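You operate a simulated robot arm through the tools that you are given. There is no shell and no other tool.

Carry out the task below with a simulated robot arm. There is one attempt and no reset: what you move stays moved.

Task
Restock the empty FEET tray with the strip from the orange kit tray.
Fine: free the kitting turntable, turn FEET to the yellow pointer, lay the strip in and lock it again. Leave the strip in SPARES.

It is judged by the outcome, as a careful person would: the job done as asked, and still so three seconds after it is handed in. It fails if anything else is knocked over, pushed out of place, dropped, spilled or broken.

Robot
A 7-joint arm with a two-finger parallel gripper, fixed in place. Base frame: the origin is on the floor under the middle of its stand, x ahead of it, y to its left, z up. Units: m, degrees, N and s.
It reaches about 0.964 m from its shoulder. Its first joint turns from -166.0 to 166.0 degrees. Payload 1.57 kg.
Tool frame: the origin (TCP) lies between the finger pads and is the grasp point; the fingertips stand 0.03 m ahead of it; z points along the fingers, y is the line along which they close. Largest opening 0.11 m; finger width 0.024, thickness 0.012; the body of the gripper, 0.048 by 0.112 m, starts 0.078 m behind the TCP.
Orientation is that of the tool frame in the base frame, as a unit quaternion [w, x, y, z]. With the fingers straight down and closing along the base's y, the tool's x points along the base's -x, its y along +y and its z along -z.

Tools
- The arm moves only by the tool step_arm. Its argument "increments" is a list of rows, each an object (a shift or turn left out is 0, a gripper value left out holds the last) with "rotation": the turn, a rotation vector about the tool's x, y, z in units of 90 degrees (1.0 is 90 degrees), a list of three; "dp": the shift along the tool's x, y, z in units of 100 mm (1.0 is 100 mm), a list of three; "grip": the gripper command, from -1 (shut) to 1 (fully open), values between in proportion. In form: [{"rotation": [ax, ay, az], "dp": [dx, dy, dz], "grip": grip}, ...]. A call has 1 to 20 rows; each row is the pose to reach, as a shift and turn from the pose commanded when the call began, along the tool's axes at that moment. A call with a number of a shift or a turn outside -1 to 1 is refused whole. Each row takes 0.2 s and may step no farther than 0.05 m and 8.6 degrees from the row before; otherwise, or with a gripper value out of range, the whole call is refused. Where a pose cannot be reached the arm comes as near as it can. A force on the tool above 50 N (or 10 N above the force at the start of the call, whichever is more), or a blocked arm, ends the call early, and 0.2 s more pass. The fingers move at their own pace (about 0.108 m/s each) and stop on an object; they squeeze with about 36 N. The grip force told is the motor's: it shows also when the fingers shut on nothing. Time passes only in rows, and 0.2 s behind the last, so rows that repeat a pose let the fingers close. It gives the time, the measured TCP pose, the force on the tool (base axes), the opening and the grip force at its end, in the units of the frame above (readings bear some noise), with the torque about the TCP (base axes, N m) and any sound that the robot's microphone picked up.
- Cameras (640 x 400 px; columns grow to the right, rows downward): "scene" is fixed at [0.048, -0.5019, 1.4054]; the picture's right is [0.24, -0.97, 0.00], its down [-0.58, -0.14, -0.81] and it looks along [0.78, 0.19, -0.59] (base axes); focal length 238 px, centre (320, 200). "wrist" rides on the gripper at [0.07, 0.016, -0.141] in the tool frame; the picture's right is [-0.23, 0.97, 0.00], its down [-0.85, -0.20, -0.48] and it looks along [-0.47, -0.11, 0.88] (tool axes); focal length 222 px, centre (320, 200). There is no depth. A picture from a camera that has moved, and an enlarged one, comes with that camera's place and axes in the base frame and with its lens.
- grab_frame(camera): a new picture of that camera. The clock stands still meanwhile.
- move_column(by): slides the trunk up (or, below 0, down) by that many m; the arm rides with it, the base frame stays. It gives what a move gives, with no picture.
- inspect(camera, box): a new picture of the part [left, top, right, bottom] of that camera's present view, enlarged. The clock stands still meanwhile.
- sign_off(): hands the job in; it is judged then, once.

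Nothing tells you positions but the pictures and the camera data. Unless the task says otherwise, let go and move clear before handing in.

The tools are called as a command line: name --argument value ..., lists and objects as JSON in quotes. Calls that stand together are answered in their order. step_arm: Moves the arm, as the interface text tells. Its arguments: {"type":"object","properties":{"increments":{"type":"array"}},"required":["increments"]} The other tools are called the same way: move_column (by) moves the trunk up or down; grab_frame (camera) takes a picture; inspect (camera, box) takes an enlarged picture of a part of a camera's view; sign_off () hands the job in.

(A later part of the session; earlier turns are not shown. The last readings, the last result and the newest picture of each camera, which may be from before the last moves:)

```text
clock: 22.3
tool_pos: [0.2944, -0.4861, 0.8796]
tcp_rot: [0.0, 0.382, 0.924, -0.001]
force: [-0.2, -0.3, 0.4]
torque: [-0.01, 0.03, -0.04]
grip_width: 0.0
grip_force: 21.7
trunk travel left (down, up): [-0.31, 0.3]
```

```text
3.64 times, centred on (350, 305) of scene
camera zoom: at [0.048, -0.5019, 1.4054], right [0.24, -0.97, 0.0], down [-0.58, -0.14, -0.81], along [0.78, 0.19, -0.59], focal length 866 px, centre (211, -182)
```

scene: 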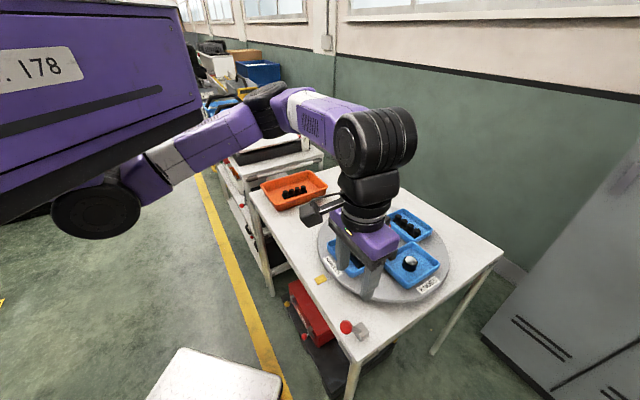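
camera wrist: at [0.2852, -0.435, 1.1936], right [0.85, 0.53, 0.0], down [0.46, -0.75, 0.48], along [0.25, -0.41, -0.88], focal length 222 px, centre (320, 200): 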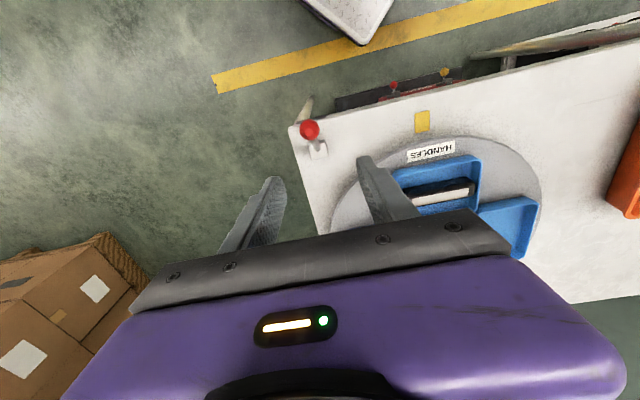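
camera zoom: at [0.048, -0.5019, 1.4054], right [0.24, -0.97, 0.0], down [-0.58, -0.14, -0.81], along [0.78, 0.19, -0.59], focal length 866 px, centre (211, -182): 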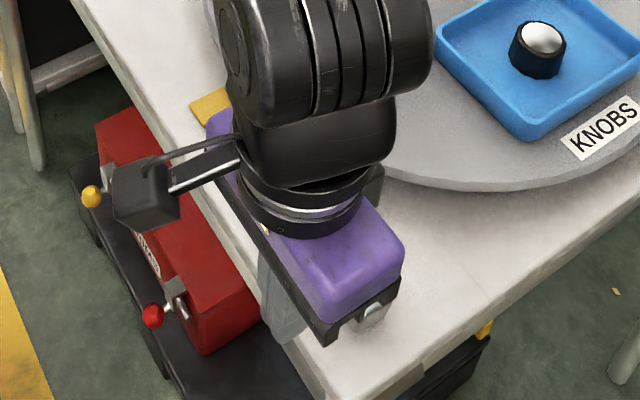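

The closed fingers are on the outer side of the lever, tips at z ≈ 0.85. I'll raise a touch and push inward in small steps.

step_arm --increments '[{"dp": [0, 0, -0.13]}, {"dp": [-0.1, 0, -0.13]}, {"dp": [-0.2, 0, -0.13]}, {"dp": [-0.28, 0, -0.13]}, {"dp": [-0.36, 0, -0.13]}]'

inspect --camera "wrist" --box '[220, 80, 420, 280]'

inspect --camera "scene" --box '[300, 250, 400, 360]'

```text
clock: 23.5
tool_pos: [0.3203, -0.5138, 0.8937]
tcp_rot: [0.0, 0.383, 0.924, 0.0]
force: [-0.1, -0.1, 0.2]
torque: [-0.02, -0.01, -0.02]
grip_width: 0.0001
grip_force: 21.0
trunk travel left (down, up): [-0.31, 0.3]
```

```text
2.00 times, centred on (320, 180) of wrist
camera zoom: at [0.2836, -0.4513, 1.0367], right [0.85, 0.53, 0.0], down [0.46, -0.75, 0.48], along [0.25, -0.41, -0.88], focal length 444 px, centre (320, 240)
```

zoom: 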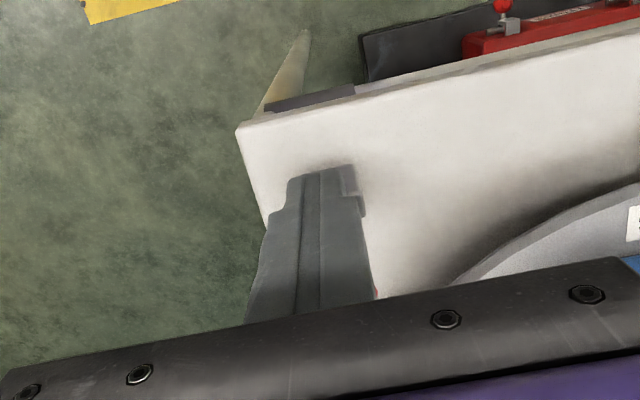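

```text
3.64 times, centred on (350, 305) of scene
camera zoom: at [0.048, -0.5019, 1.4054], right [0.24, -0.97, 0.0], down [-0.58, -0.14, -0.81], along [0.78, 0.19, -0.59], focal length 866 px, centre (211, -182)
```

zoom: 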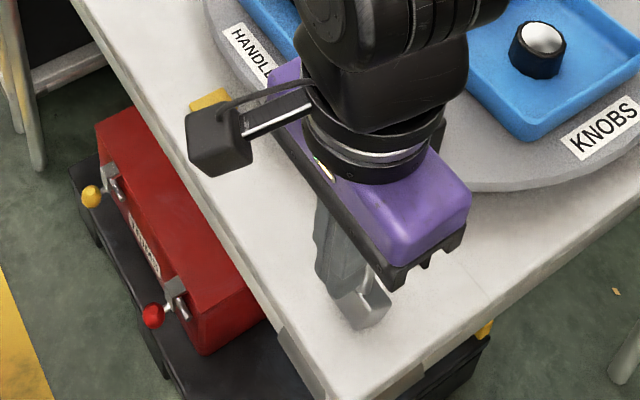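

There's no resistance, so the lever may already have swung over. I'll pull up and look.

step_arm --increments '[{"dp": [0.1, 0, -0.3]}, {"dp": [0.3, 0, -0.7]}, {"dp": [0.6, 0, -1.0]}, {"dp": [0.8, 0, -1.0]}]'

inspect --camera "wrist" --box '[220, 80, 420, 280]'

inspect --camera "scene" --box '[300, 250, 400, 360]'

```text
clock: 24.5
tool_pos: [0.264, -0.4572, 0.9941]
tcp_rot: [-0.001, 0.382, 0.924, 0.0]
force: [0.3, 0.2, 0.0]
torque: [-0.04, 0.02, -0.01]
grip_width: 0.0
grip_force: 21.5
trunk travel left (down, up): [-0.31, 0.3]
```

```text
2.00 times, centred on (320, 180) of wrist
camera zoom: at [0.2271, -0.3951, 1.1371], right [0.85, 0.53, 0.0], down [0.46, -0.75, 0.48], along [0.25, -0.41, -0.88], focal length 444 px, centre (320, 240)
```

zoom: 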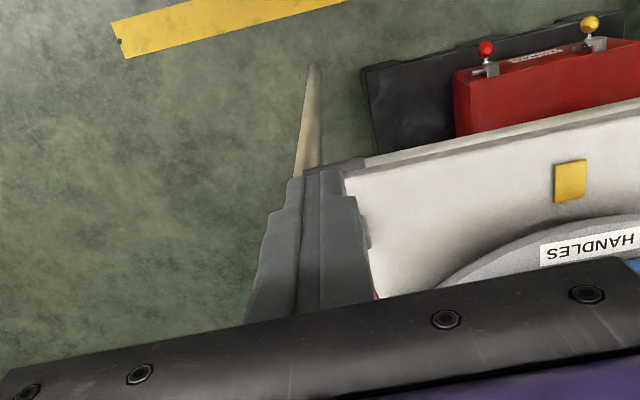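

```text
3.64 times, centred on (350, 305) of scene
camera zoom: at [0.048, -0.5019, 1.4054], right [0.24, -0.97, 0.0], down [-0.58, -0.14, -0.81], along [0.78, 0.19, -0.59], focal length 866 px, centre (211, -182)
```

zoom: 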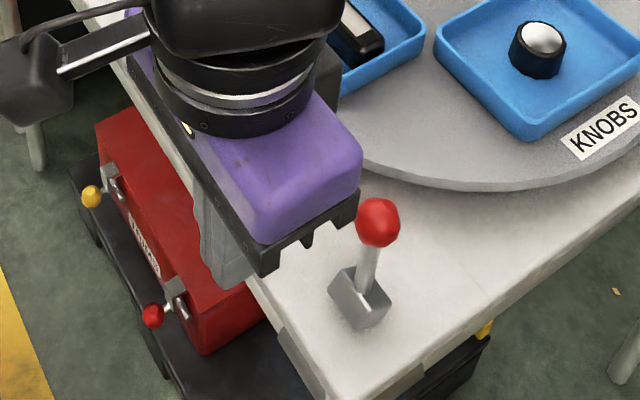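

The lever has been pushed to about upright and stays where it's left, held by friction. I'll go back behind it and push it all the way over, watching for its end stop.

step_arm --increments '[{"dp": [-0.2, 0, 0.35]}, {"dp": [-0.45, 0, 0.7]}, {"dp": [-0.53, 0, 1.0]}, {"dp": [-0.63, 0, 1.0]}, {"dp": [-0.73, 0, 1.0]}, {"dp": [-0.82, 0, 1.0]}, {"dp": [-0.9, 0, 1.0]}, {"dp": [-0.98, 0, 1.0]}]'

step_arm --increments '[{"dp": [-0.06, 0, 0]}, {"dp": [-0.12, 0, 0]}, {"dp": [-0.18, 0, 0]}, {"dp": [-0.24, 0, 0]}]'

inspect --camera "scene" --box '[300, 250, 400, 360]'

```text
clock: 26.3
tool_pos: [0.334, -0.5283, 0.8941]
tcp_rot: [0.0, 0.383, 0.924, 0.0]
force: [-0.3, 0.4, 0.7]
torque: [-0.04, -0.01, 0.0]
grip_width: 0.0002
grip_force: 21.1
trunk travel left (down, up): [-0.31, 0.3]
```

```text
clock: 27.3
tool_pos: [0.3476, -0.5412, 0.896]
tcp_rot: [-0.002, 0.384, 0.923, 0.0]
force: [-9.6, 12.9, 4.8]
torque: [0.4, 0.26, 0.05]
grip_width: 0.0
grip_force: 21.6
trunk travel left (down, up): [-0.31, 0.3]
```

```text
3.64 times, centred on (350, 305) of scene
camera zoom: at [0.048, -0.5019, 1.4054], right [0.24, -0.97, 0.0], down [-0.58, -0.14, -0.81], along [0.78, 0.19, -0.59], focal length 866 px, centre (211, -182)
```

zoom: 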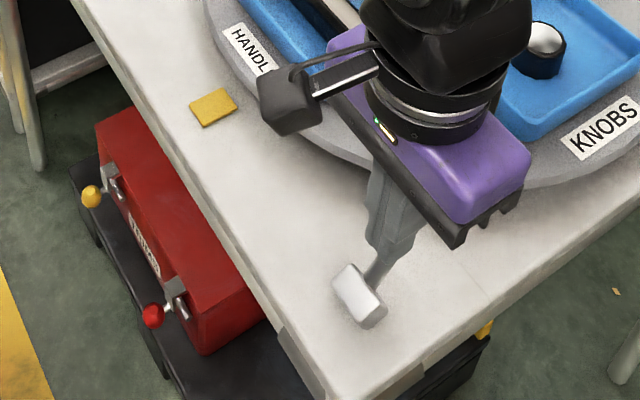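

It now resists at about 16 N with the lever leaning roughly 29° inward. I'll push a few millimetres more to confirm that it's the end stop.

step_arm --increments '[{"dp": [-0.03, 0, 0]}, {"dp": [-0.06, 0, 0]}, {"dp": [-0.06, 0, 0]}]'

step_arm --increments '[{"dp": [0.1, 0, -0.3]}, {"dp": [0.3, 0, -0.7]}, {"dp": [0.6, 0, -1.0]}, {"dp": [0.9, 0, -1.0]}]'

inspect --camera "scene" --box '[300, 250, 400, 360]'

grab_frame --camera "scene"

```text
clock: 28.0
tool_pos: [0.3482, -0.5421, 0.8963]
tcp_rot: [-0.008, 0.386, 0.922, 0.003]
force: [-7.2, 12.5, 10.8]
torque: [0.34, 0.14, 0.05]
grip_width: 0.0002
grip_force: 21.1
trunk travel left (down, up): [-0.31, 0.3]
stopped in row 3: the force on the tool passed its limit at 50 N (the readings are from after the stop); the commanded pose is now the measured one
```

```text
clock: 29.0
tool_pos: [0.2881, -0.4809, 0.9966]
tcp_rot: [-0.006, 0.385, 0.923, 0.003]
force: [0.0, -0.3, -0.6]
torque: [0.01, 0.02, -0.01]
grip_width: 0.0
grip_force: 21.2
trunk travel left (down, up): [-0.31, 0.3]
```

```text
3.64 times, centred on (350, 305) of scene
camera zoom: at [0.048, -0.5019, 1.4054], right [0.24, -0.97, 0.0], down [-0.58, -0.14, -0.81], along [0.78, 0.19, -0.59], focal length 866 px, centre (211, -182)
```

zoom: 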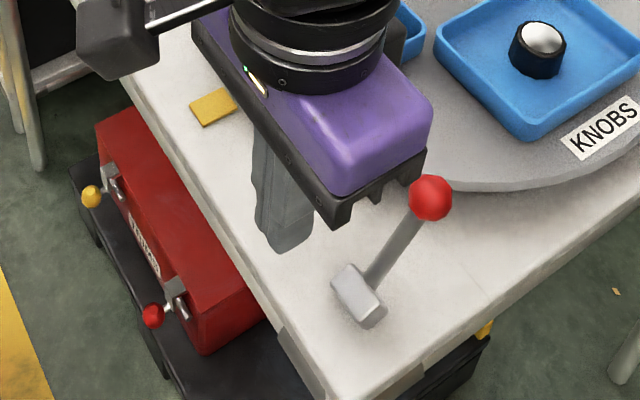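

```text
taken
```

scene: 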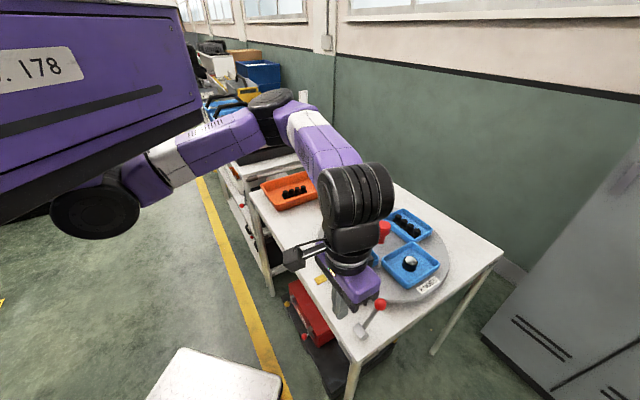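

The lever is now hard over at its other stop, so the turntable should be free. I'll level the hand and return above the centre knob, keeping this 45° hand angle so there is room for a 90° anticlockwise twist.

step_arm --increments '[{"rotation": [0, -0.0085, -0.003], "dp": [-0.35, 0.22, -0.1], "grip": 0.1}, {"rotation": [0, -0.0085, -0.003], "dp": [-0.7, 0.43, -0.15]}, {"rotation": [0, -0.0085, -0.003], "dp": [-0.98, 0.6, -0.2]}]'

step_arm --increments '[{"dp": [-0.35, 0.22, 0]}, {"dp": [-0.7, 0.43, 0]}, {"dp": [-0.98, 0.6, 0]}]'

step_arm --increments '[{"dp": [-0.35, 0.22, 0]}, {"dp": [-0.7, 0.43, 0]}, {"dp": [-0.96, 0.6, 0]}, {"dp": [-0.96, 0.6, 0]}]'

grab_frame --camera "wrist"

grab_frame --camera "scene"

```text
clock: 29.8
tool_pos: [0.4008, -0.5099, 1.0149]
tcp_rot: [0.0, 0.384, 0.923, 0.001]
force: [-0.2, -0.3, -0.8]
torque: [-0.01, 0.0, 0.02]
grip_width: 0.0602
grip_force: 0.1
trunk travel left (down, up): [-0.31, 0.3]
```

```text
clock: 30.6
tool_pos: [0.5128, -0.5368, 1.0127]
tcp_rot: [-0.001, 0.383, 0.924, 0.0]
force: [-0.5, 0.8, -1.0]
torque: [0.0, 0.0, 0.01]
grip_width: 0.0606
grip_force: 0.1
trunk travel left (down, up): [-0.31, 0.3]
```

```text
clock: 31.6
tool_pos: [0.6202, -0.5611, 1.014]
tcp_rot: [0.0, 0.384, 0.923, 0.0]
force: [0.2, 0.4, -0.1]
torque: [0.0, 0.01, 0.01]
grip_width: 0.0605
grip_force: 0.0
trunk travel left (down, up): [-0.31, 0.3]
```

```text
taken
camera wrist: at [0.5837, -0.4985, 1.1564], right [0.85, 0.53, 0.0], down [0.46, -0.75, 0.48], along [0.25, -0.41, -0.88], focal length 222 px, centre (320, 200)
```

wrist: 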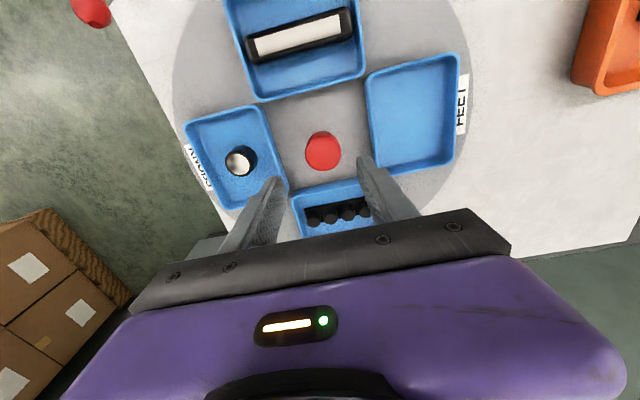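

```text
taken
```

scene: 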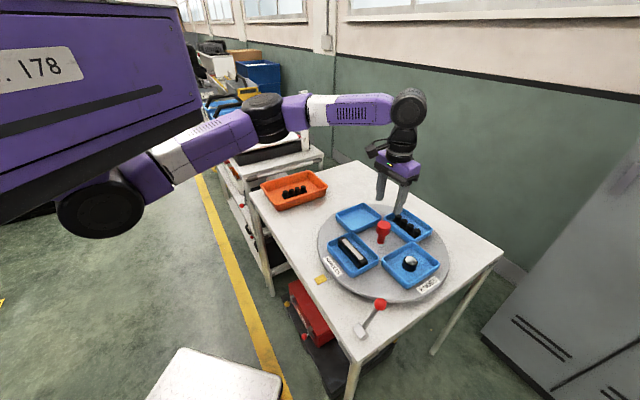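

The hand is above the knob and the FEET tray is plainly visible to its right. I'll go down in two stages with the fingers opened to 60 mm.

step_arm --increments '[{"dp": [-0.018, 0.008, 0.35]}, {"dp": [-0.018, 0.008, 0.7]}, {"dp": [-0.018, 0.008, 0.7]}]'

inspect --camera "wrist" --box '[220, 80, 420, 230]'

inspect --camera "scene" --box '[330, 170, 450, 270]'

```text
clock: 32.4
tool_pos: [0.622, -0.5618, 0.9439]
tcp_rot: [-0.001, 0.384, 0.923, 0.0]
force: [0.3, 0.9, -0.1]
torque: [0.0, -0.01, 0.01]
grip_width: 0.0606
grip_force: 0.1
trunk travel left (down, up): [-0.31, 0.3]
```

```text
2.67 times, centred on (320, 155) of wrist
camera zoom: at [0.5851, -0.5004, 1.0856], right [0.85, 0.53, 0.0], down [0.46, -0.75, 0.48], along [0.25, -0.41, -0.88], focal length 592 px, centre (320, 320)
```

zoom: 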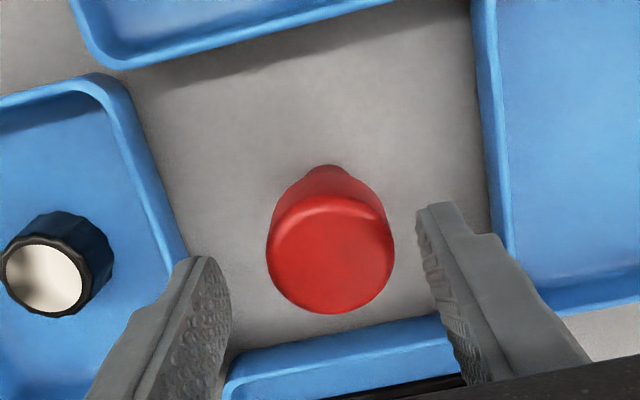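

```text
4.00 times, centred on (390, 220) of scene
camera zoom: at [0.048, -0.5019, 1.4054], right [0.24, -0.97, 0.0], down [-0.58, -0.14, -0.81], along [0.78, 0.19, -0.59], focal length 953 px, centre (40, 120)
```

zoom: 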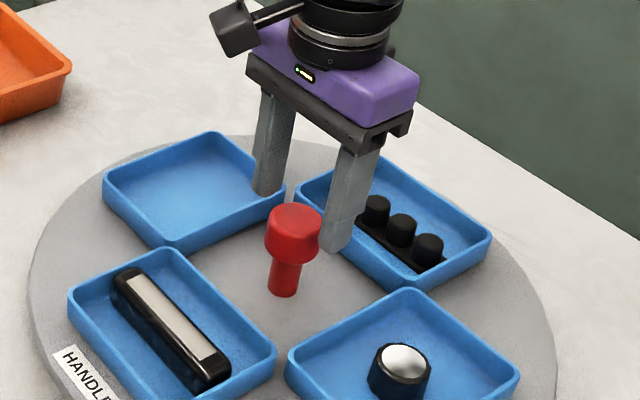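

Knob is within a couple of millimetres of centre and the fingers clear the trays. I'll lower to the cap, close, and try a small 4° anticlockwise twist.

step_arm --increments '[{"dp": [0, 0.01, 0.22]}, {"dp": [0, 0.01, 0.44]}, {"dp": [0, 0.01, 0.44]}, {"dp": [0, 0.01, 0.44], "grip": -1}, {"dp": [0, 0.01, 0.44]}, {"dp": [0, 0.01, 0.44]}]'

step_arm --increments '[{"rotation": [0, 0, -0.025]}, {"rotation": [0, 0, -0.05]}, {"rotation": [0, 0, -0.075]}]'

inspect --camera "scene" --box '[300, 180, 460, 310]'

```text
clock: 33.8
tool_pos: [0.6242, -0.5616, 0.8994]
tcp_rot: [0.0, 0.383, 0.924, 0.001]
force: [4.0, 5.9, -0.5]
torque: [-0.4, -0.05, -0.03]
grip_width: 0.0421
grip_force: 45.2
trunk travel left (down, up): [-0.31, 0.3]
```

```text
clock: 34.6
tool_pos: [0.625, -0.5614, 0.9002]
tcp_rot: [0.0, 0.327, 0.945, 0.001]
force: [10.9, -0.3, -0.7]
torque: [-1.15, 0.39, -0.05]
grip_width: 0.0418
grip_force: 44.9
trunk travel left (down, up): [-0.31, 0.3]
```

```text
3.08 times, centred on (380, 245) of scene
camera zoom: at [0.048, -0.5019, 1.4054], right [0.24, -0.97, 0.0], down [-0.58, -0.14, -0.81], along [0.78, 0.19, -0.59], focal length 733 px, centre (135, 62)
```

zoom: 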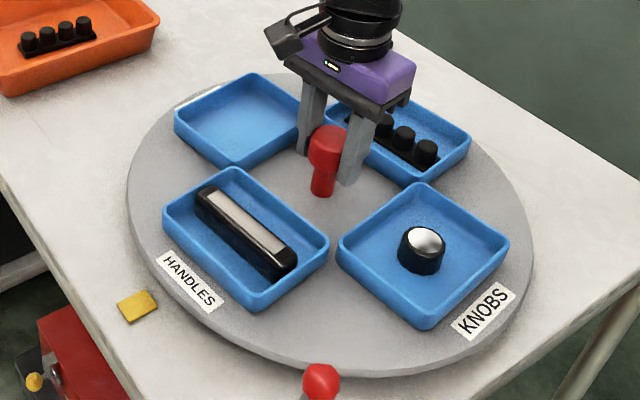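

The disc turns freely now with the knob. I'll continue the anticlockwise turn smoothly to a total of 90°.

step_arm --increments '[{"rotation": [0, 0, -0.02]}, {"rotation": [0, 0, -0.05]}, {"rotation": [0, 0, -0.09]}, {"rotation": [0, 0, -0.14]}, {"rotation": [0, 0, -0.19]}, {"rotation": [0, 0, -0.24]}, {"rotation": [0, 0, -0.29]}, {"rotation": [0, 0, -0.34]}, {"rotation": [0, 0, -0.38]}, {"rotation": [0, 0, -0.41]}, {"rotation": [0, 0, -0.43]}, {"rotation": [0, 0, -0.43]}]'

grab_frame --camera "scene"

inspect --camera "scene" --box '[300, 180, 460, 310]'

```text
clock: 37.2
tool_pos: [0.6236, -0.5614, 0.8984]
tcp_rot: [0.001, -0.004, 1.0, 0.0]
force: [19.4, -20.1, -5.3]
torque: [0.32, 0.05, -0.04]
grip_width: 0.0417
grip_force: 44.4
trunk travel left (down, up): [-0.31, 0.3]
```

```text
taken
```

scene: 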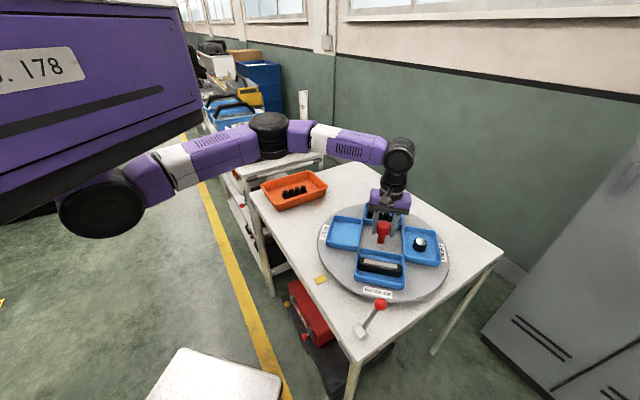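

```text
3.08 times, centred on (380, 245) of scene
camera zoom: at [0.048, -0.5019, 1.4054], right [0.24, -0.97, 0.0], down [-0.58, -0.14, -0.81], along [0.78, 0.19, -0.59], focal length 733 px, centre (135, 62)
```

zoom: 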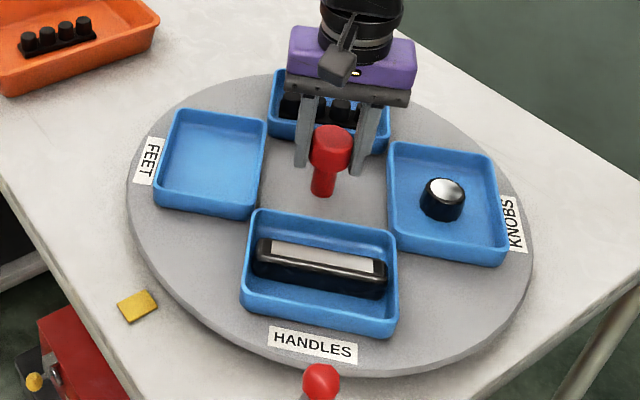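

Half way round and the disc follows well; there's some side load from a slight off-centre grip, so I'll ease the hand a couple of millimetres while turning the remaining 45°.

step_arm --increments '[{"dp": [-0.02, -0.02, 0], "rotation": [0, 0, -0.01]}, {"dp": [-0.025, -0.025, 0], "rotation": [0, 0, -0.04]}, {"dp": [-0.025, -0.025, 0], "rotation": [0, 0, -0.08]}, {"dp": [-0.025, -0.025, 0], "rotation": [0, 0, -0.13]}, {"dp": [-0.025, -0.025, 0], "rotation": [0, 0, -0.18]}, {"dp": [-0.025, -0.025, 0], "rotation": [0, 0, -0.23]}]'

inspect --camera "scene" --box '[300, 180, 460, 310]'

```text
clock: 38.6
tool_pos: [0.6241, -0.5623, 0.9004]
tcp_rot: [-0.002, -0.181, 0.983, 0.001]
force: [-13.8, 12.0, -6.8]
torque: [-0.78, 0.75, 0.01]
grip_width: 0.0418
grip_force: 45.5
trunk travel left (down, up): [-0.31, 0.3]
```

```text
3.08 times, centred on (380, 245) of scene
camera zoom: at [0.048, -0.5019, 1.4054], right [0.24, -0.97, 0.0], down [-0.58, -0.14, -0.81], along [0.78, 0.19, -0.59], focal length 733 px, centre (135, 62)
```

zoom: 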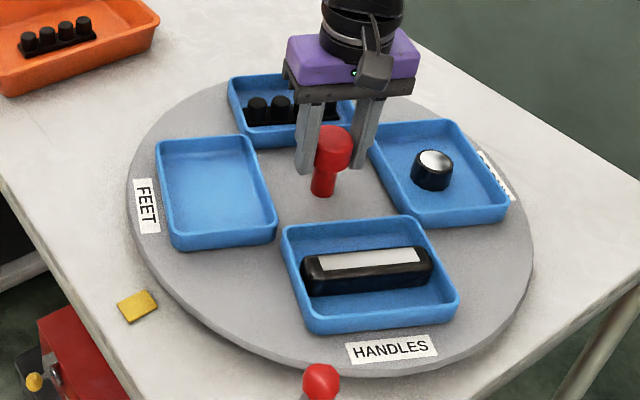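

Good — now about 66° round. I'll take back a millimetre of that shift and turn the remaining ~24°.

step_arm --increments '[{"dp": [0.006, 0.012, 0], "rotation": [0, 0, -0.01]}, {"dp": [0.006, 0.012, 0], "rotation": [0, 0, -0.05]}, {"dp": [0.006, 0.012, 0], "rotation": [0, 0, -0.1]}, {"dp": [0.006, 0.012, 0], "rotation": [0, 0, -0.15]}, {"dp": [0.006, 0.012, 0], "rotation": [0, 0, -0.2]}, {"dp": [0.006, 0.012, 0], "rotation": [0, 0, -0.24]}, {"dp": [0.006, 0.012, 0], "rotation": [0, 0, -0.265]}, {"dp": [0.006, 0.012, 0], "rotation": [0, 0, -0.265]}]'

inspect --camera "scene" --box '[300, 180, 460, 310]'

```text
clock: 40.4
tool_pos: [0.6251, -0.5637, 0.9009]
tcp_rot: [-0.001, -0.382, 0.924, 0.0]
force: [-12.4, -17.9, -13.1]
torque: [0.02, -0.29, 0.06]
grip_width: 0.0419
grip_force: 45.1
trunk travel left (down, up): [-0.31, 0.3]
```

```text
3.08 times, centred on (380, 245) of scene
camera zoom: at [0.048, -0.5019, 1.4054], right [0.24, -0.97, 0.0], down [-0.58, -0.14, -0.81], along [0.78, 0.19, -0.59], focal length 733 px, centre (135, 62)
```

zoom: 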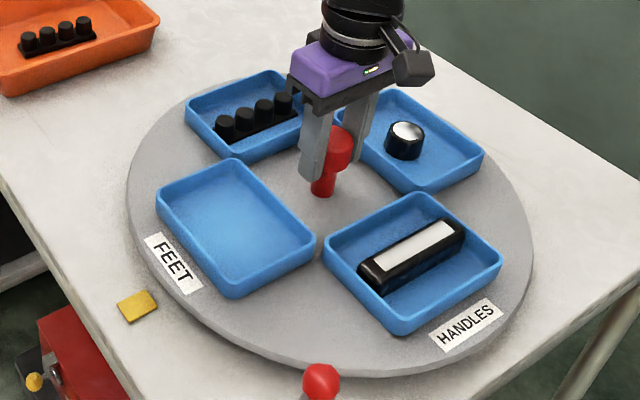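

FEET now sits exactly where HANDLES was, at the yellow pointer. I'll open slightly, lift straight off the knob and check that the disc hasn't shifted.

step_arm --increments '[{"grip": 0.1}, {"grip": 0.1}, {"dp": [0, 0, -0.2]}, {"dp": [0, 0, -0.6]}, {"dp": [0, 0, -1.0]}, {"dp": [0, 0, -1.0]}]'

inspect --camera "scene" --box '[300, 180, 460, 310]'

grab_frame --camera "wrist"

inspect --camera "scene" --box '[250, 160, 340, 220]'

```text
clock: 41.8
tool_pos: [0.6249, -0.562, 1.001]
tcp_rot: [0.0, -0.382, 0.924, 0.0]
force: [-0.5, 0.3, -0.8]
torque: [-0.03, 0.01, 0.02]
grip_width: 0.0602
grip_force: 0.2
trunk travel left (down, up): [-0.31, 0.3]
```

```text
3.08 times, centred on (380, 245) of scene
camera zoom: at [0.048, -0.5019, 1.4054], right [0.24, -0.97, 0.0], down [-0.58, -0.14, -0.81], along [0.78, 0.19, -0.59], focal length 733 px, centre (135, 62)
```

zoom: 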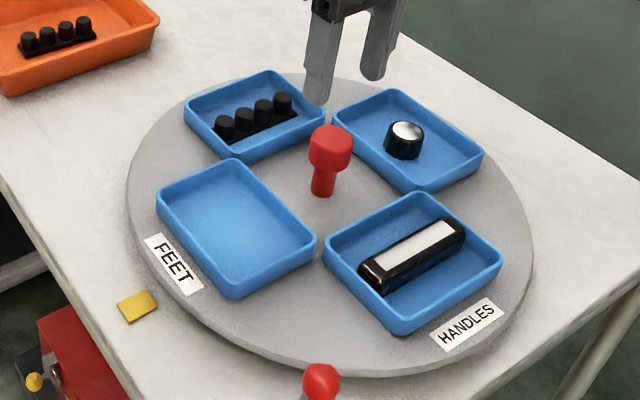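

```text
taken
camera wrist: at [0.5654, -0.5983, 1.144], right [-0.53, 0.85, 0.0], down [0.75, 0.46, 0.48], along [0.41, 0.25, -0.88], focal length 222 px, centre (320, 200)
```

wrist: 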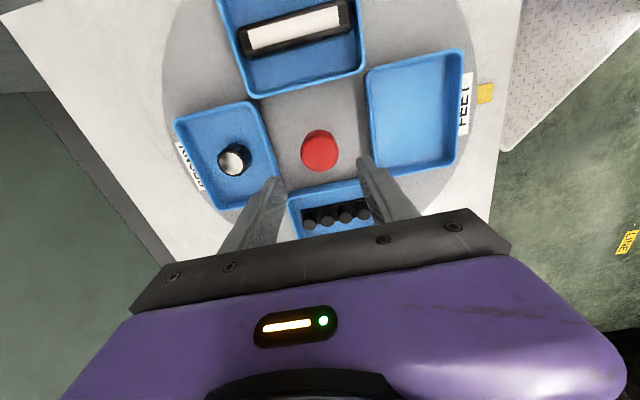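

```text
6.67 times, centred on (295, 190) of scene
camera zoom: at [0.048, -0.5019, 1.4054], right [0.24, -0.97, 0.0], down [-0.58, -0.14, -0.81], along [0.78, 0.19, -0.59], focal length 1588 px, centre (487, 267)
```

zoom: 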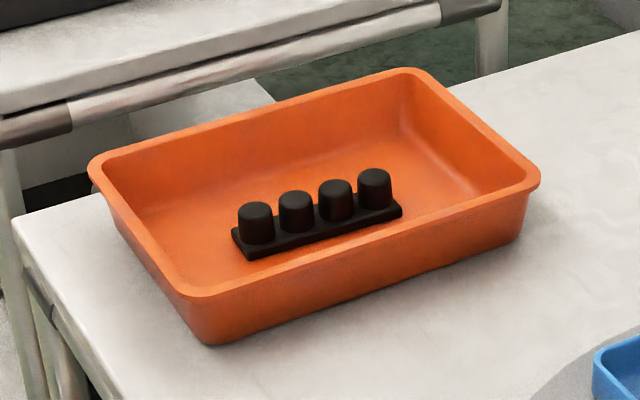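

The disc stayed aligned. The strip lies in the orange tray around [0.845, -0.19], its length along about azimuth -47°, so I'll swing the hand over there at safe height while turning it back for the pick.

step_arm --increments '[{"rotation": [0, 0, 0.08], "dp": [-0.1, 0, -0.1]}, {"rotation": [0, 0, 0.16], "dp": [-0.25, 0, -0.2]}, {"rotation": [0, 0, 0.24], "dp": [-0.45, 0, -0.3]}, {"rotation": [0, 0, 0.32], "dp": [-0.65, 0, -0.3]}, {"rotation": [0, 0, 0.41], "dp": [-0.85, 0, -0.3]}, {"rotation": [0, 0, 0.5], "dp": [-1.0, 0, -0.3]}]'

step_arm --increments '[{"rotation": [0, 0, 0.09], "dp": [-0.2, 0.2, 0]}, {"rotation": [0, 0, 0.18], "dp": [-0.4, 0.4, 0]}, {"rotation": [0, 0, 0.27], "dp": [-0.6, 0.6, 0]}, {"rotation": [0, 0, 0.36], "dp": [-0.8, 0.8, 0]}, {"rotation": [0, 0, 0.45], "dp": [-1.0, 1.0, 0]}, {"rotation": [0, 0, 0.5], "dp": [-1.0, 1.0, 0]}]'

grab_frame --camera "wrist"

grab_frame --camera "scene"

```text
clock: 43.2
tool_pos: [0.6942, -0.4915, 1.0312]
tcp_rot: [0.0, 0.002, 1.0, 0.0]
force: [-0.1, -0.6, 0.0]
torque: [0.02, -0.01, 0.0]
grip_width: 0.0605
grip_force: 0.1
trunk travel left (down, up): [-0.31, 0.3]
```

```text
clock: 44.6
tool_pos: [0.795, -0.391, 1.0304]
tcp_rot: [-0.001, 0.384, 0.923, 0.0]
force: [-0.2, -0.4, -0.3]
torque: [-0.03, 0.01, 0.06]
grip_width: 0.0605
grip_force: 0.1
trunk travel left (down, up): [-0.31, 0.3]
```

```text
taken
camera wrist: at [0.7591, -0.3293, 1.1734], right [0.85, 0.53, 0.0], down [0.46, -0.75, 0.48], along [0.25, -0.41, -0.88], focal length 222 px, centre (320, 200)
```

wrist: 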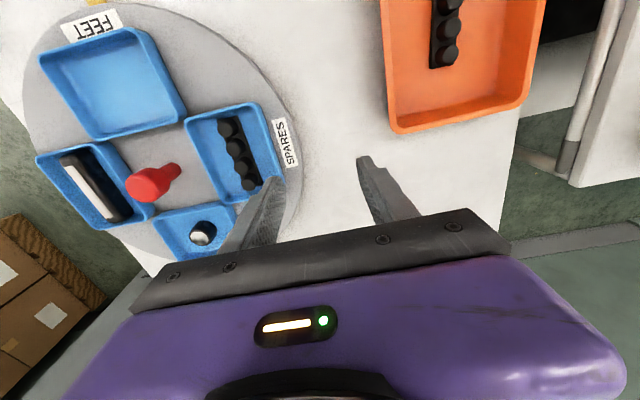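

```text
taken
```

scene: 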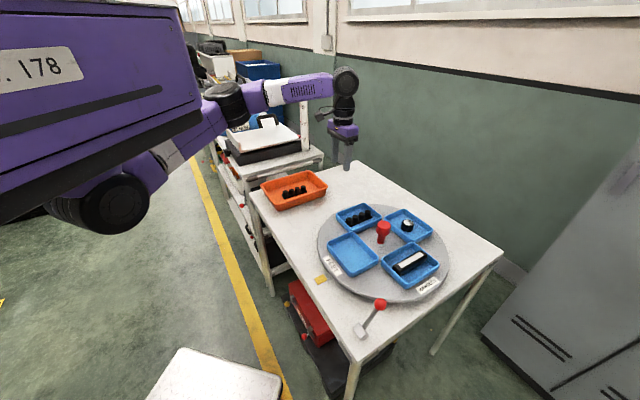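

The orange tray and strip are now in view from above. I'll move closer over it for a precise look.

step_arm --increments '[{"dp": [0.3, 0.3, 0]}, {"dp": [0.6, 0.6, 0]}, {"dp": [0.7, 0.9, 0]}, {"dp": [0.7, 0.9, 0]}]'

grab_frame --camera "wrist"

grab_frame --camera "scene"

```text
clock: 45.6
tool_pos: [0.811, -0.2786, 1.0311]
tcp_rot: [0.0, 0.384, 0.923, 0.0]
force: [-0.2, 0.0, -0.2]
torque: [0.0, 0.01, 0.0]
grip_width: 0.0605
grip_force: 0.0
trunk travel left (down, up): [-0.31, 0.3]
```

```text
taken
camera wrist: at [0.7738, -0.2159, 1.1741], right [0.85, 0.53, 0.0], down [0.46, -0.75, 0.48], along [0.25, -0.41, -0.88], focal length 222 px, centre (320, 200)
```

wrist: 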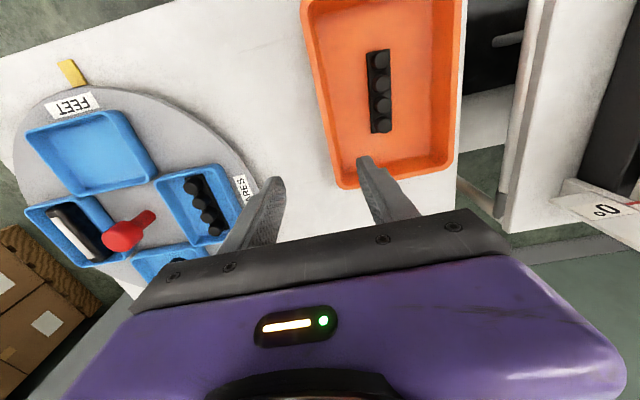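

```text
taken
```

scene: 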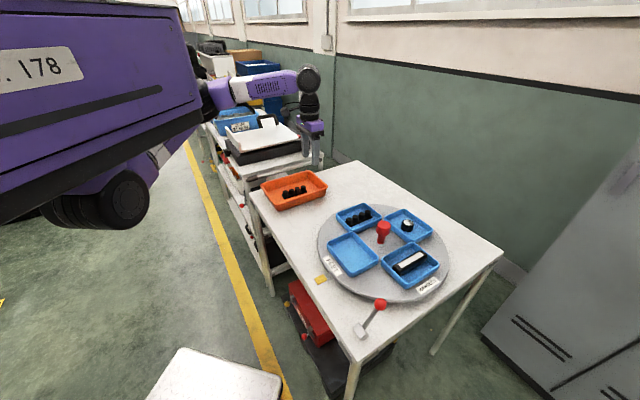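

inspect --camera "wrist" --box '[290, 0, 480, 190]'

inspect --camera "wrist" --box '[350, 30, 410, 150]'

inspect --camera "scene" --box '[275, 175, 325, 210]'

```text
2.11 times, centred on (385, 95) of wrist
camera zoom: at [0.7738, -0.2159, 1.1741], right [0.85, 0.53, 0.0], down [0.46, -0.75, 0.48], along [0.25, -0.41, -0.88], focal length 468 px, centre (183, 421)
```

zoom: 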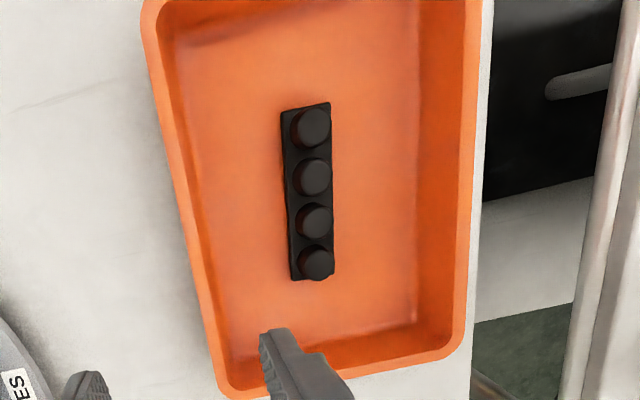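

```text
3.33 times, centred on (380, 90) of wrist
camera zoom: at [0.7738, -0.2159, 1.1741], right [0.85, 0.53, 0.0], down [0.46, -0.75, 0.48], along [0.25, -0.41, -0.88], focal length 740 px, centre (120, 567)
```

zoom: 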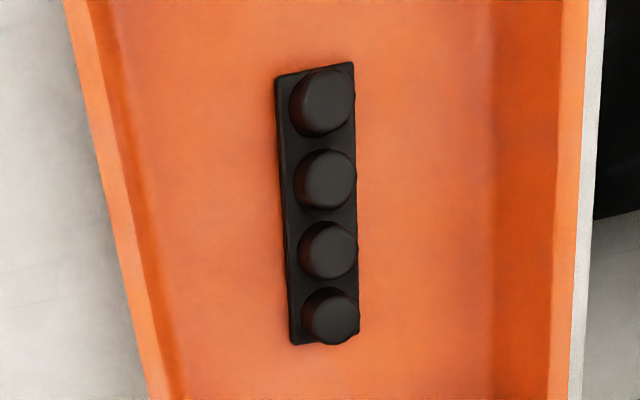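

```text
11.43 times, centred on (300, 192) of scene
camera zoom: at [0.048, -0.5019, 1.4054], right [0.24, -0.97, 0.0], down [-0.58, -0.14, -0.81], along [0.78, 0.19, -0.59], focal length 2722 px, centre (549, 286)
```

zoom: 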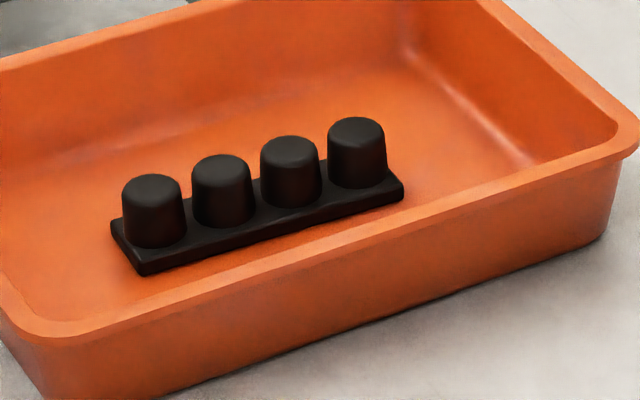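

The strip is well clear of the tray walls, its four feet tops at about z = 0.829, middle at [0.860, -0.186], lying along azimuth about -50°. I'll centre the hand over it with the fingers across its width, opened to 60 mm, and come down part way.

step_arm --increments '[{"rotation": [0, 0, 0.025], "dp": [0.1, 0.4, 0]}, {"rotation": [0, 0, 0.049], "dp": [0.2, 0.8, 0.1]}, {"rotation": [0, 0, 0.049], "dp": [0.304, 0.982, 0.4]}, {"rotation": [0, 0, 0.049], "dp": [0.304, 0.982, 0.7]}, {"rotation": [0, 0, 0.049], "dp": [0.304, 0.982, 0.7]}]'

grab_frame --camera "wrist"

inspect --camera "wrist" --box '[220, 60, 440, 220]'

grab_frame --camera "scene"

```text
clock: 46.8
tool_pos: [0.8591, -0.1868, 0.9609]
tcp_rot: [0.0, 0.419, 0.908, 0.0]
force: [0.8, 0.1, 0.1]
torque: [-0.01, 0.01, 0.01]
grip_width: 0.0605
grip_force: 0.0
trunk travel left (down, up): [-0.31, 0.3]
```

```text
taken
camera wrist: at [0.8263, -0.1225, 1.1042], right [0.89, 0.46, 0.0], down [0.4, -0.78, 0.48], along [0.22, -0.42, -0.88], focal length 222 px, centre (320, 200)
```

wrist: 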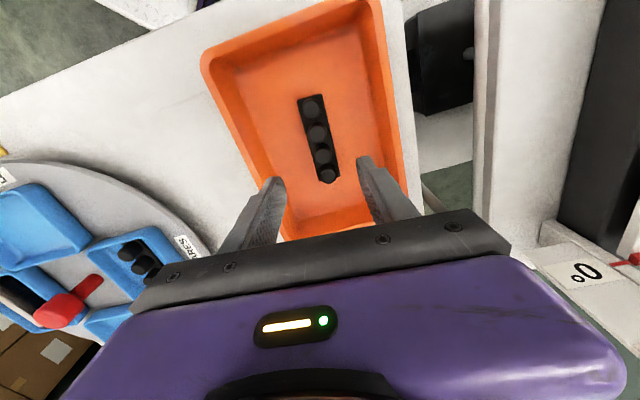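

```text
2.50 times, centred on (330, 140) of wrist
camera zoom: at [0.8263, -0.1225, 1.1042], right [0.89, 0.46, 0.0], down [0.4, -0.78, 0.48], along [0.22, -0.42, -0.88], focal length 555 px, centre (295, 350)
```

zoom: 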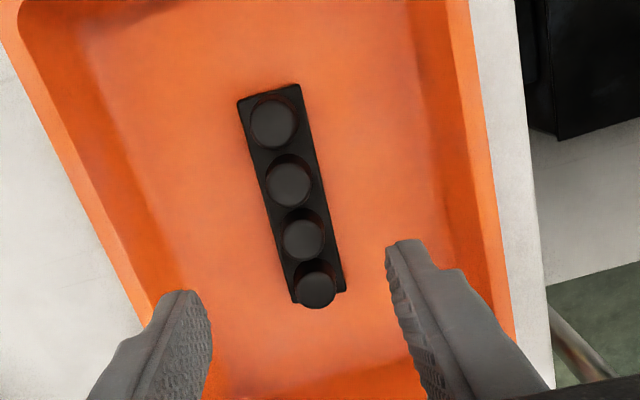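

```text
taken
```

scene: 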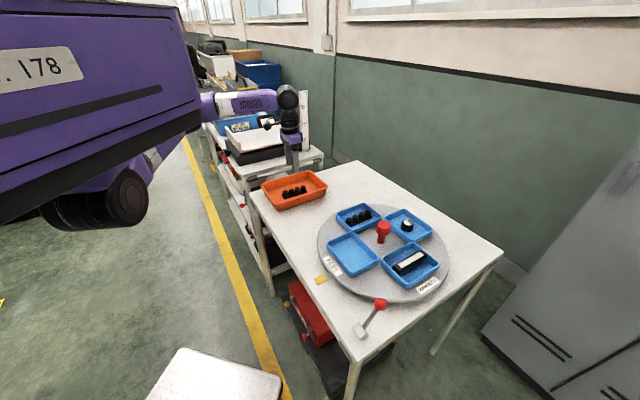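

The hand is centred over the strip within a millimetre and the fingers clear the tray walls. I'll descend in stages until the tips are just above the tray floor.

step_arm --increments '[{"rotation": [0, 0, -0.007], "dp": [0, 0, 0.4]}, {"rotation": [0, 0, -0.007], "dp": [0, 0, 0.75]}, {"rotation": [0, 0, -0.007], "dp": [0, 0, 1.0]}, {"rotation": [0, 0, -0.007], "dp": [0, 0, 1.0]}]'

inspect --camera "wrist" --box '[220, 60, 440, 240]'

inspect --camera "scene" --box '[250, 150, 340, 215]'

```text
clock: 47.8
tool_pos: [0.8572, -0.1874, 0.8621]
tcp_rot: [0.0, 0.414, 0.91, 0.0]
force: [-0.7, -0.1, -0.1]
torque: [0.02, 0.0, 0.0]
grip_width: 0.0606
grip_force: 0.0
trunk travel left (down, up): [-0.31, 0.3]
```

```text
2.22 times, centred on (330, 150) of wrist
camera zoom: at [0.8251, -0.1219, 1.0041], right [0.88, 0.47, 0.0], down [0.41, -0.78, 0.48], along [0.22, -0.42, -0.88], focal length 494 px, centre (298, 311)
```

zoom: 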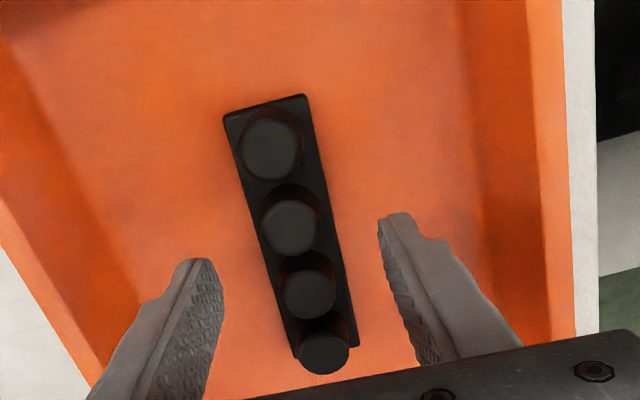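

```text
6.15 times, centred on (295, 182) of scene
camera zoom: at [0.048, -0.5019, 1.4054], right [0.24, -0.97, 0.0], down [-0.58, -0.14, -0.81], along [0.78, 0.19, -0.59], focal length 1466 px, centre (474, 308)
```

zoom: 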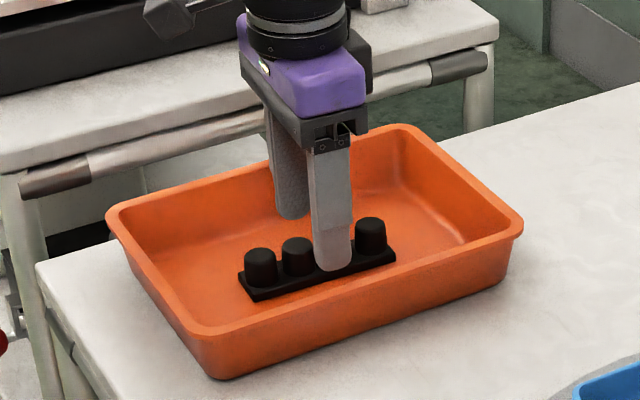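

Alignment is good. I'll creep down the last 3 cm, checking the force for the tray floor.

step_arm --increments '[{"dp": [-0.017, -0.005, 0.1]}, {"dp": [-0.017, -0.005, 0.2]}, {"dp": [-0.017, -0.005, 0.28]}, {"dp": [-0.017, -0.005, 0.28]}]'

inspect --camera "scene" --box '[270, 165, 330, 210]'

inspect --camera "wrist" --box '[220, 60, 440, 240]'

```text
clock: 48.8
tool_pos: [0.8584, -0.1883, 0.8351]
tcp_rot: [0.0, 0.412, 0.911, 0.001]
force: [-4.3, 4.8, 19.2]
torque: [-0.17, 0.54, -0.13]
grip_width: 0.0603
grip_force: 0.0
trunk travel left (down, up): [-0.31, 0.3]
```

```text
8.89 times, centred on (300, 188) of scene
camera zoom: at [0.048, -0.5019, 1.4054], right [0.24, -0.97, 0.0], down [-0.58, -0.14, -0.81], along [0.78, 0.19, -0.59], focal length 2117 px, centre (498, 311)
```

zoom: 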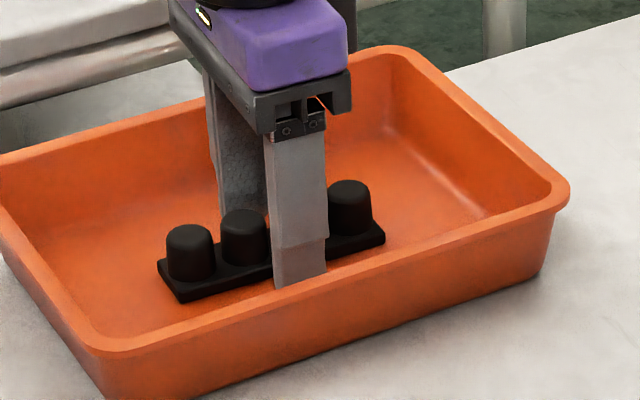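

```text
2.22 times, centred on (330, 150) of wrist
camera zoom: at [0.8255, -0.1234, 0.9772], right [0.88, 0.47, 0.0], down [0.41, -0.78, 0.48], along [0.23, -0.42, -0.88], focal length 494 px, centre (298, 311)
```

zoom: 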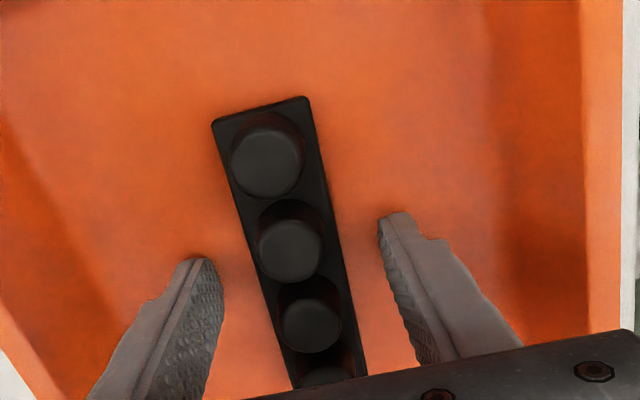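

The tips have touched the tray floor lightly. I'll lift about 3 mm and then close on the strip's plate.

step_arm --increments '[{"dp": [0, 0, -0.03]}, {"dp": [0, 0, -0.03]}]'

step_arm --increments '[{"grip": -0.2}, {"grip": -0.4}, {"grip": -1}, {"grip": -1}, {"grip": -1}]'

inspect --camera "scene" --box '[270, 165, 330, 210]'

inspect --camera "wrist" --box '[220, 60, 440, 240]'

```text
clock: 49.4
tool_pos: [0.8577, -0.1875, 0.8363]
tcp_rot: [-0.001, 0.413, 0.911, 0.0]
force: [0.3, 0.1, -0.3]
torque: [-0.02, 0.0, -0.02]
grip_width: 0.0599
grip_force: 0.1
trunk travel left (down, up): [-0.31, 0.3]
```

```text
clock: 50.6
tool_pos: [0.8586, -0.1891, 0.8343]
tcp_rot: [0.0, 0.413, 0.911, 0.0]
force: [0.0, -0.2, 0.5]
torque: [0.0, -0.01, 0.01]
grip_width: 0.0309
grip_force: 36.3
trunk travel left (down, up): [-0.31, 0.3]
```

```text
8.89 times, centred on (300, 188) of scene
camera zoom: at [0.048, -0.5019, 1.4054], right [0.24, -0.97, 0.0], down [-0.58, -0.14, -0.81], along [0.78, 0.19, -0.59], focal length 2117 px, centre (498, 311)
```

zoom: 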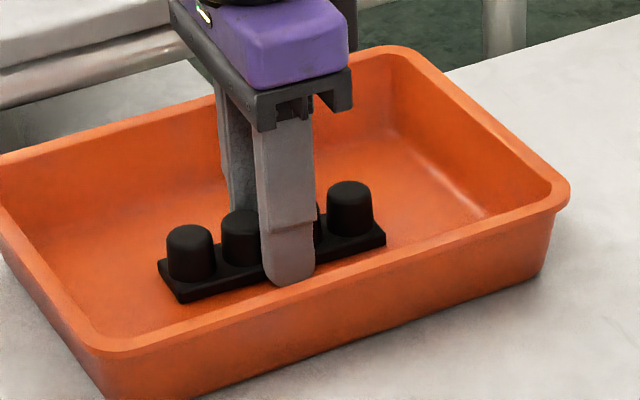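

```text
2.22 times, centred on (330, 150) of wrist
camera zoom: at [0.8257, -0.1237, 0.9782], right [0.88, 0.47, 0.0], down [0.41, -0.78, 0.48], along [0.22, -0.42, -0.88], focal length 494 px, centre (298, 311)
```

zoom: 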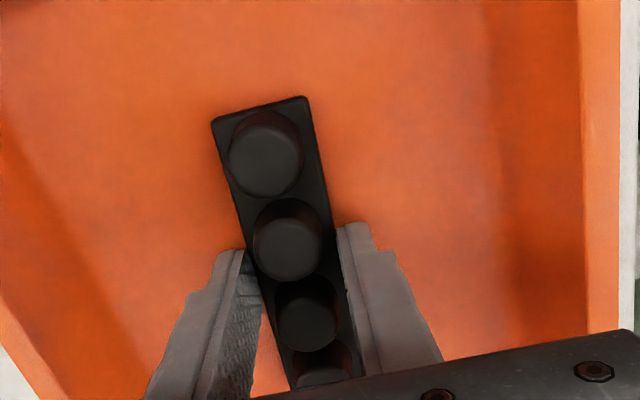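

The strip is gripped across its plate (31 mm). I'll lift slowly and check that it comes along level.

step_arm --increments '[{"dp": [0, 0, -0.1]}, {"dp": [0, 0, -0.25]}, {"dp": [0, 0, -0.45]}, {"dp": [0, 0, -0.7]}, {"dp": [0, 0, -0.9]}, {"dp": [0, 0, -1.0]}]'

inspect --camera "scene" --box '[250, 130, 350, 215]'

inspect --camera "wrist" --box '[220, 60, 440, 240]'

```text
clock: 52.0
tool_pos: [0.8582, -0.1888, 0.9362]
tcp_rot: [-0.001, 0.412, 0.911, -0.001]
force: [-0.3, -0.4, -1.6]
torque: [0.02, -0.04, -0.02]
grip_width: 0.0311
grip_force: 36.0
trunk travel left (down, up): [-0.31, 0.3]
```

```text
4.71 times, centred on (300, 172) of scene
camera zoom: at [0.048, -0.5019, 1.4054], right [0.24, -0.97, 0.0], down [-0.58, -0.14, -0.81], along [0.78, 0.19, -0.59], focal length 1121 px, centre (414, 329)
```

zoom: 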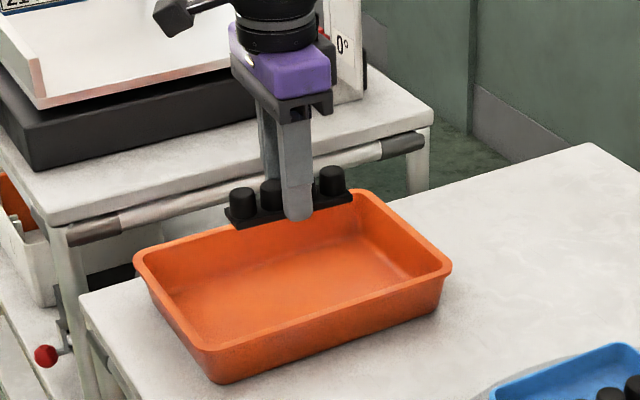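

```text
2.22 times, centred on (330, 150) of wrist
camera zoom: at [0.8264, -0.1246, 1.0782], right [0.88, 0.47, 0.0], down [0.41, -0.78, 0.48], along [0.22, -0.42, -0.88], focal length 494 px, centre (298, 311)
```

zoom: 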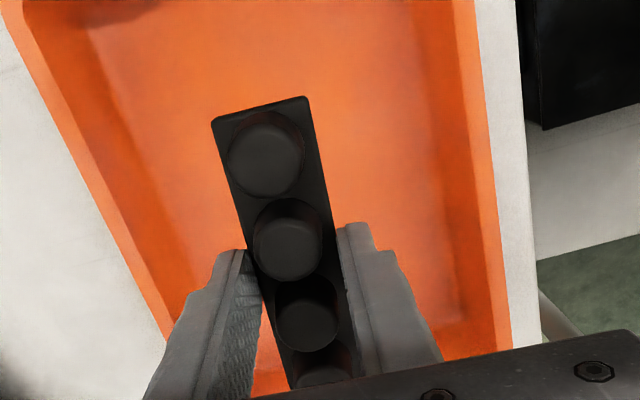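

The strip is held level and firmly. Before carrying it, I'll measure the FEET tray precisely from the scene camera while nothing blocks the view.

inspect --camera "scene" --box '[310, 220, 390, 290]'

inspect --camera "scene" --box '[325, 195, 395, 245]'

```text
5.71 times, centred on (350, 255) of scene
camera zoom: at [0.048, -0.5019, 1.4054], right [0.24, -0.97, 0.0], down [-0.58, -0.14, -0.81], along [0.78, 0.19, -0.59], focal length 1361 px, centre (149, -114)
```

zoom: 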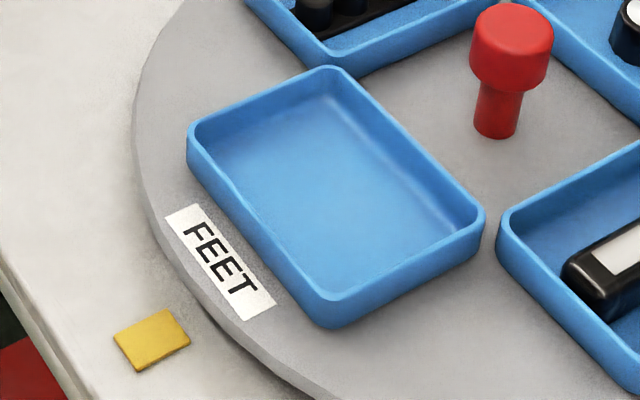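

```text
8.00 times, centred on (360, 220) of scene
camera zoom: at [0.048, -0.5019, 1.4054], right [0.24, -0.97, 0.0], down [-0.58, -0.14, -0.81], along [0.78, 0.19, -0.59], focal length 1905 px, centre (0, 40)
```

zoom: 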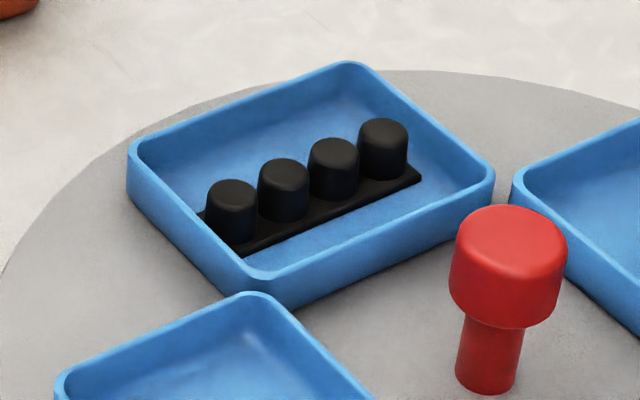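

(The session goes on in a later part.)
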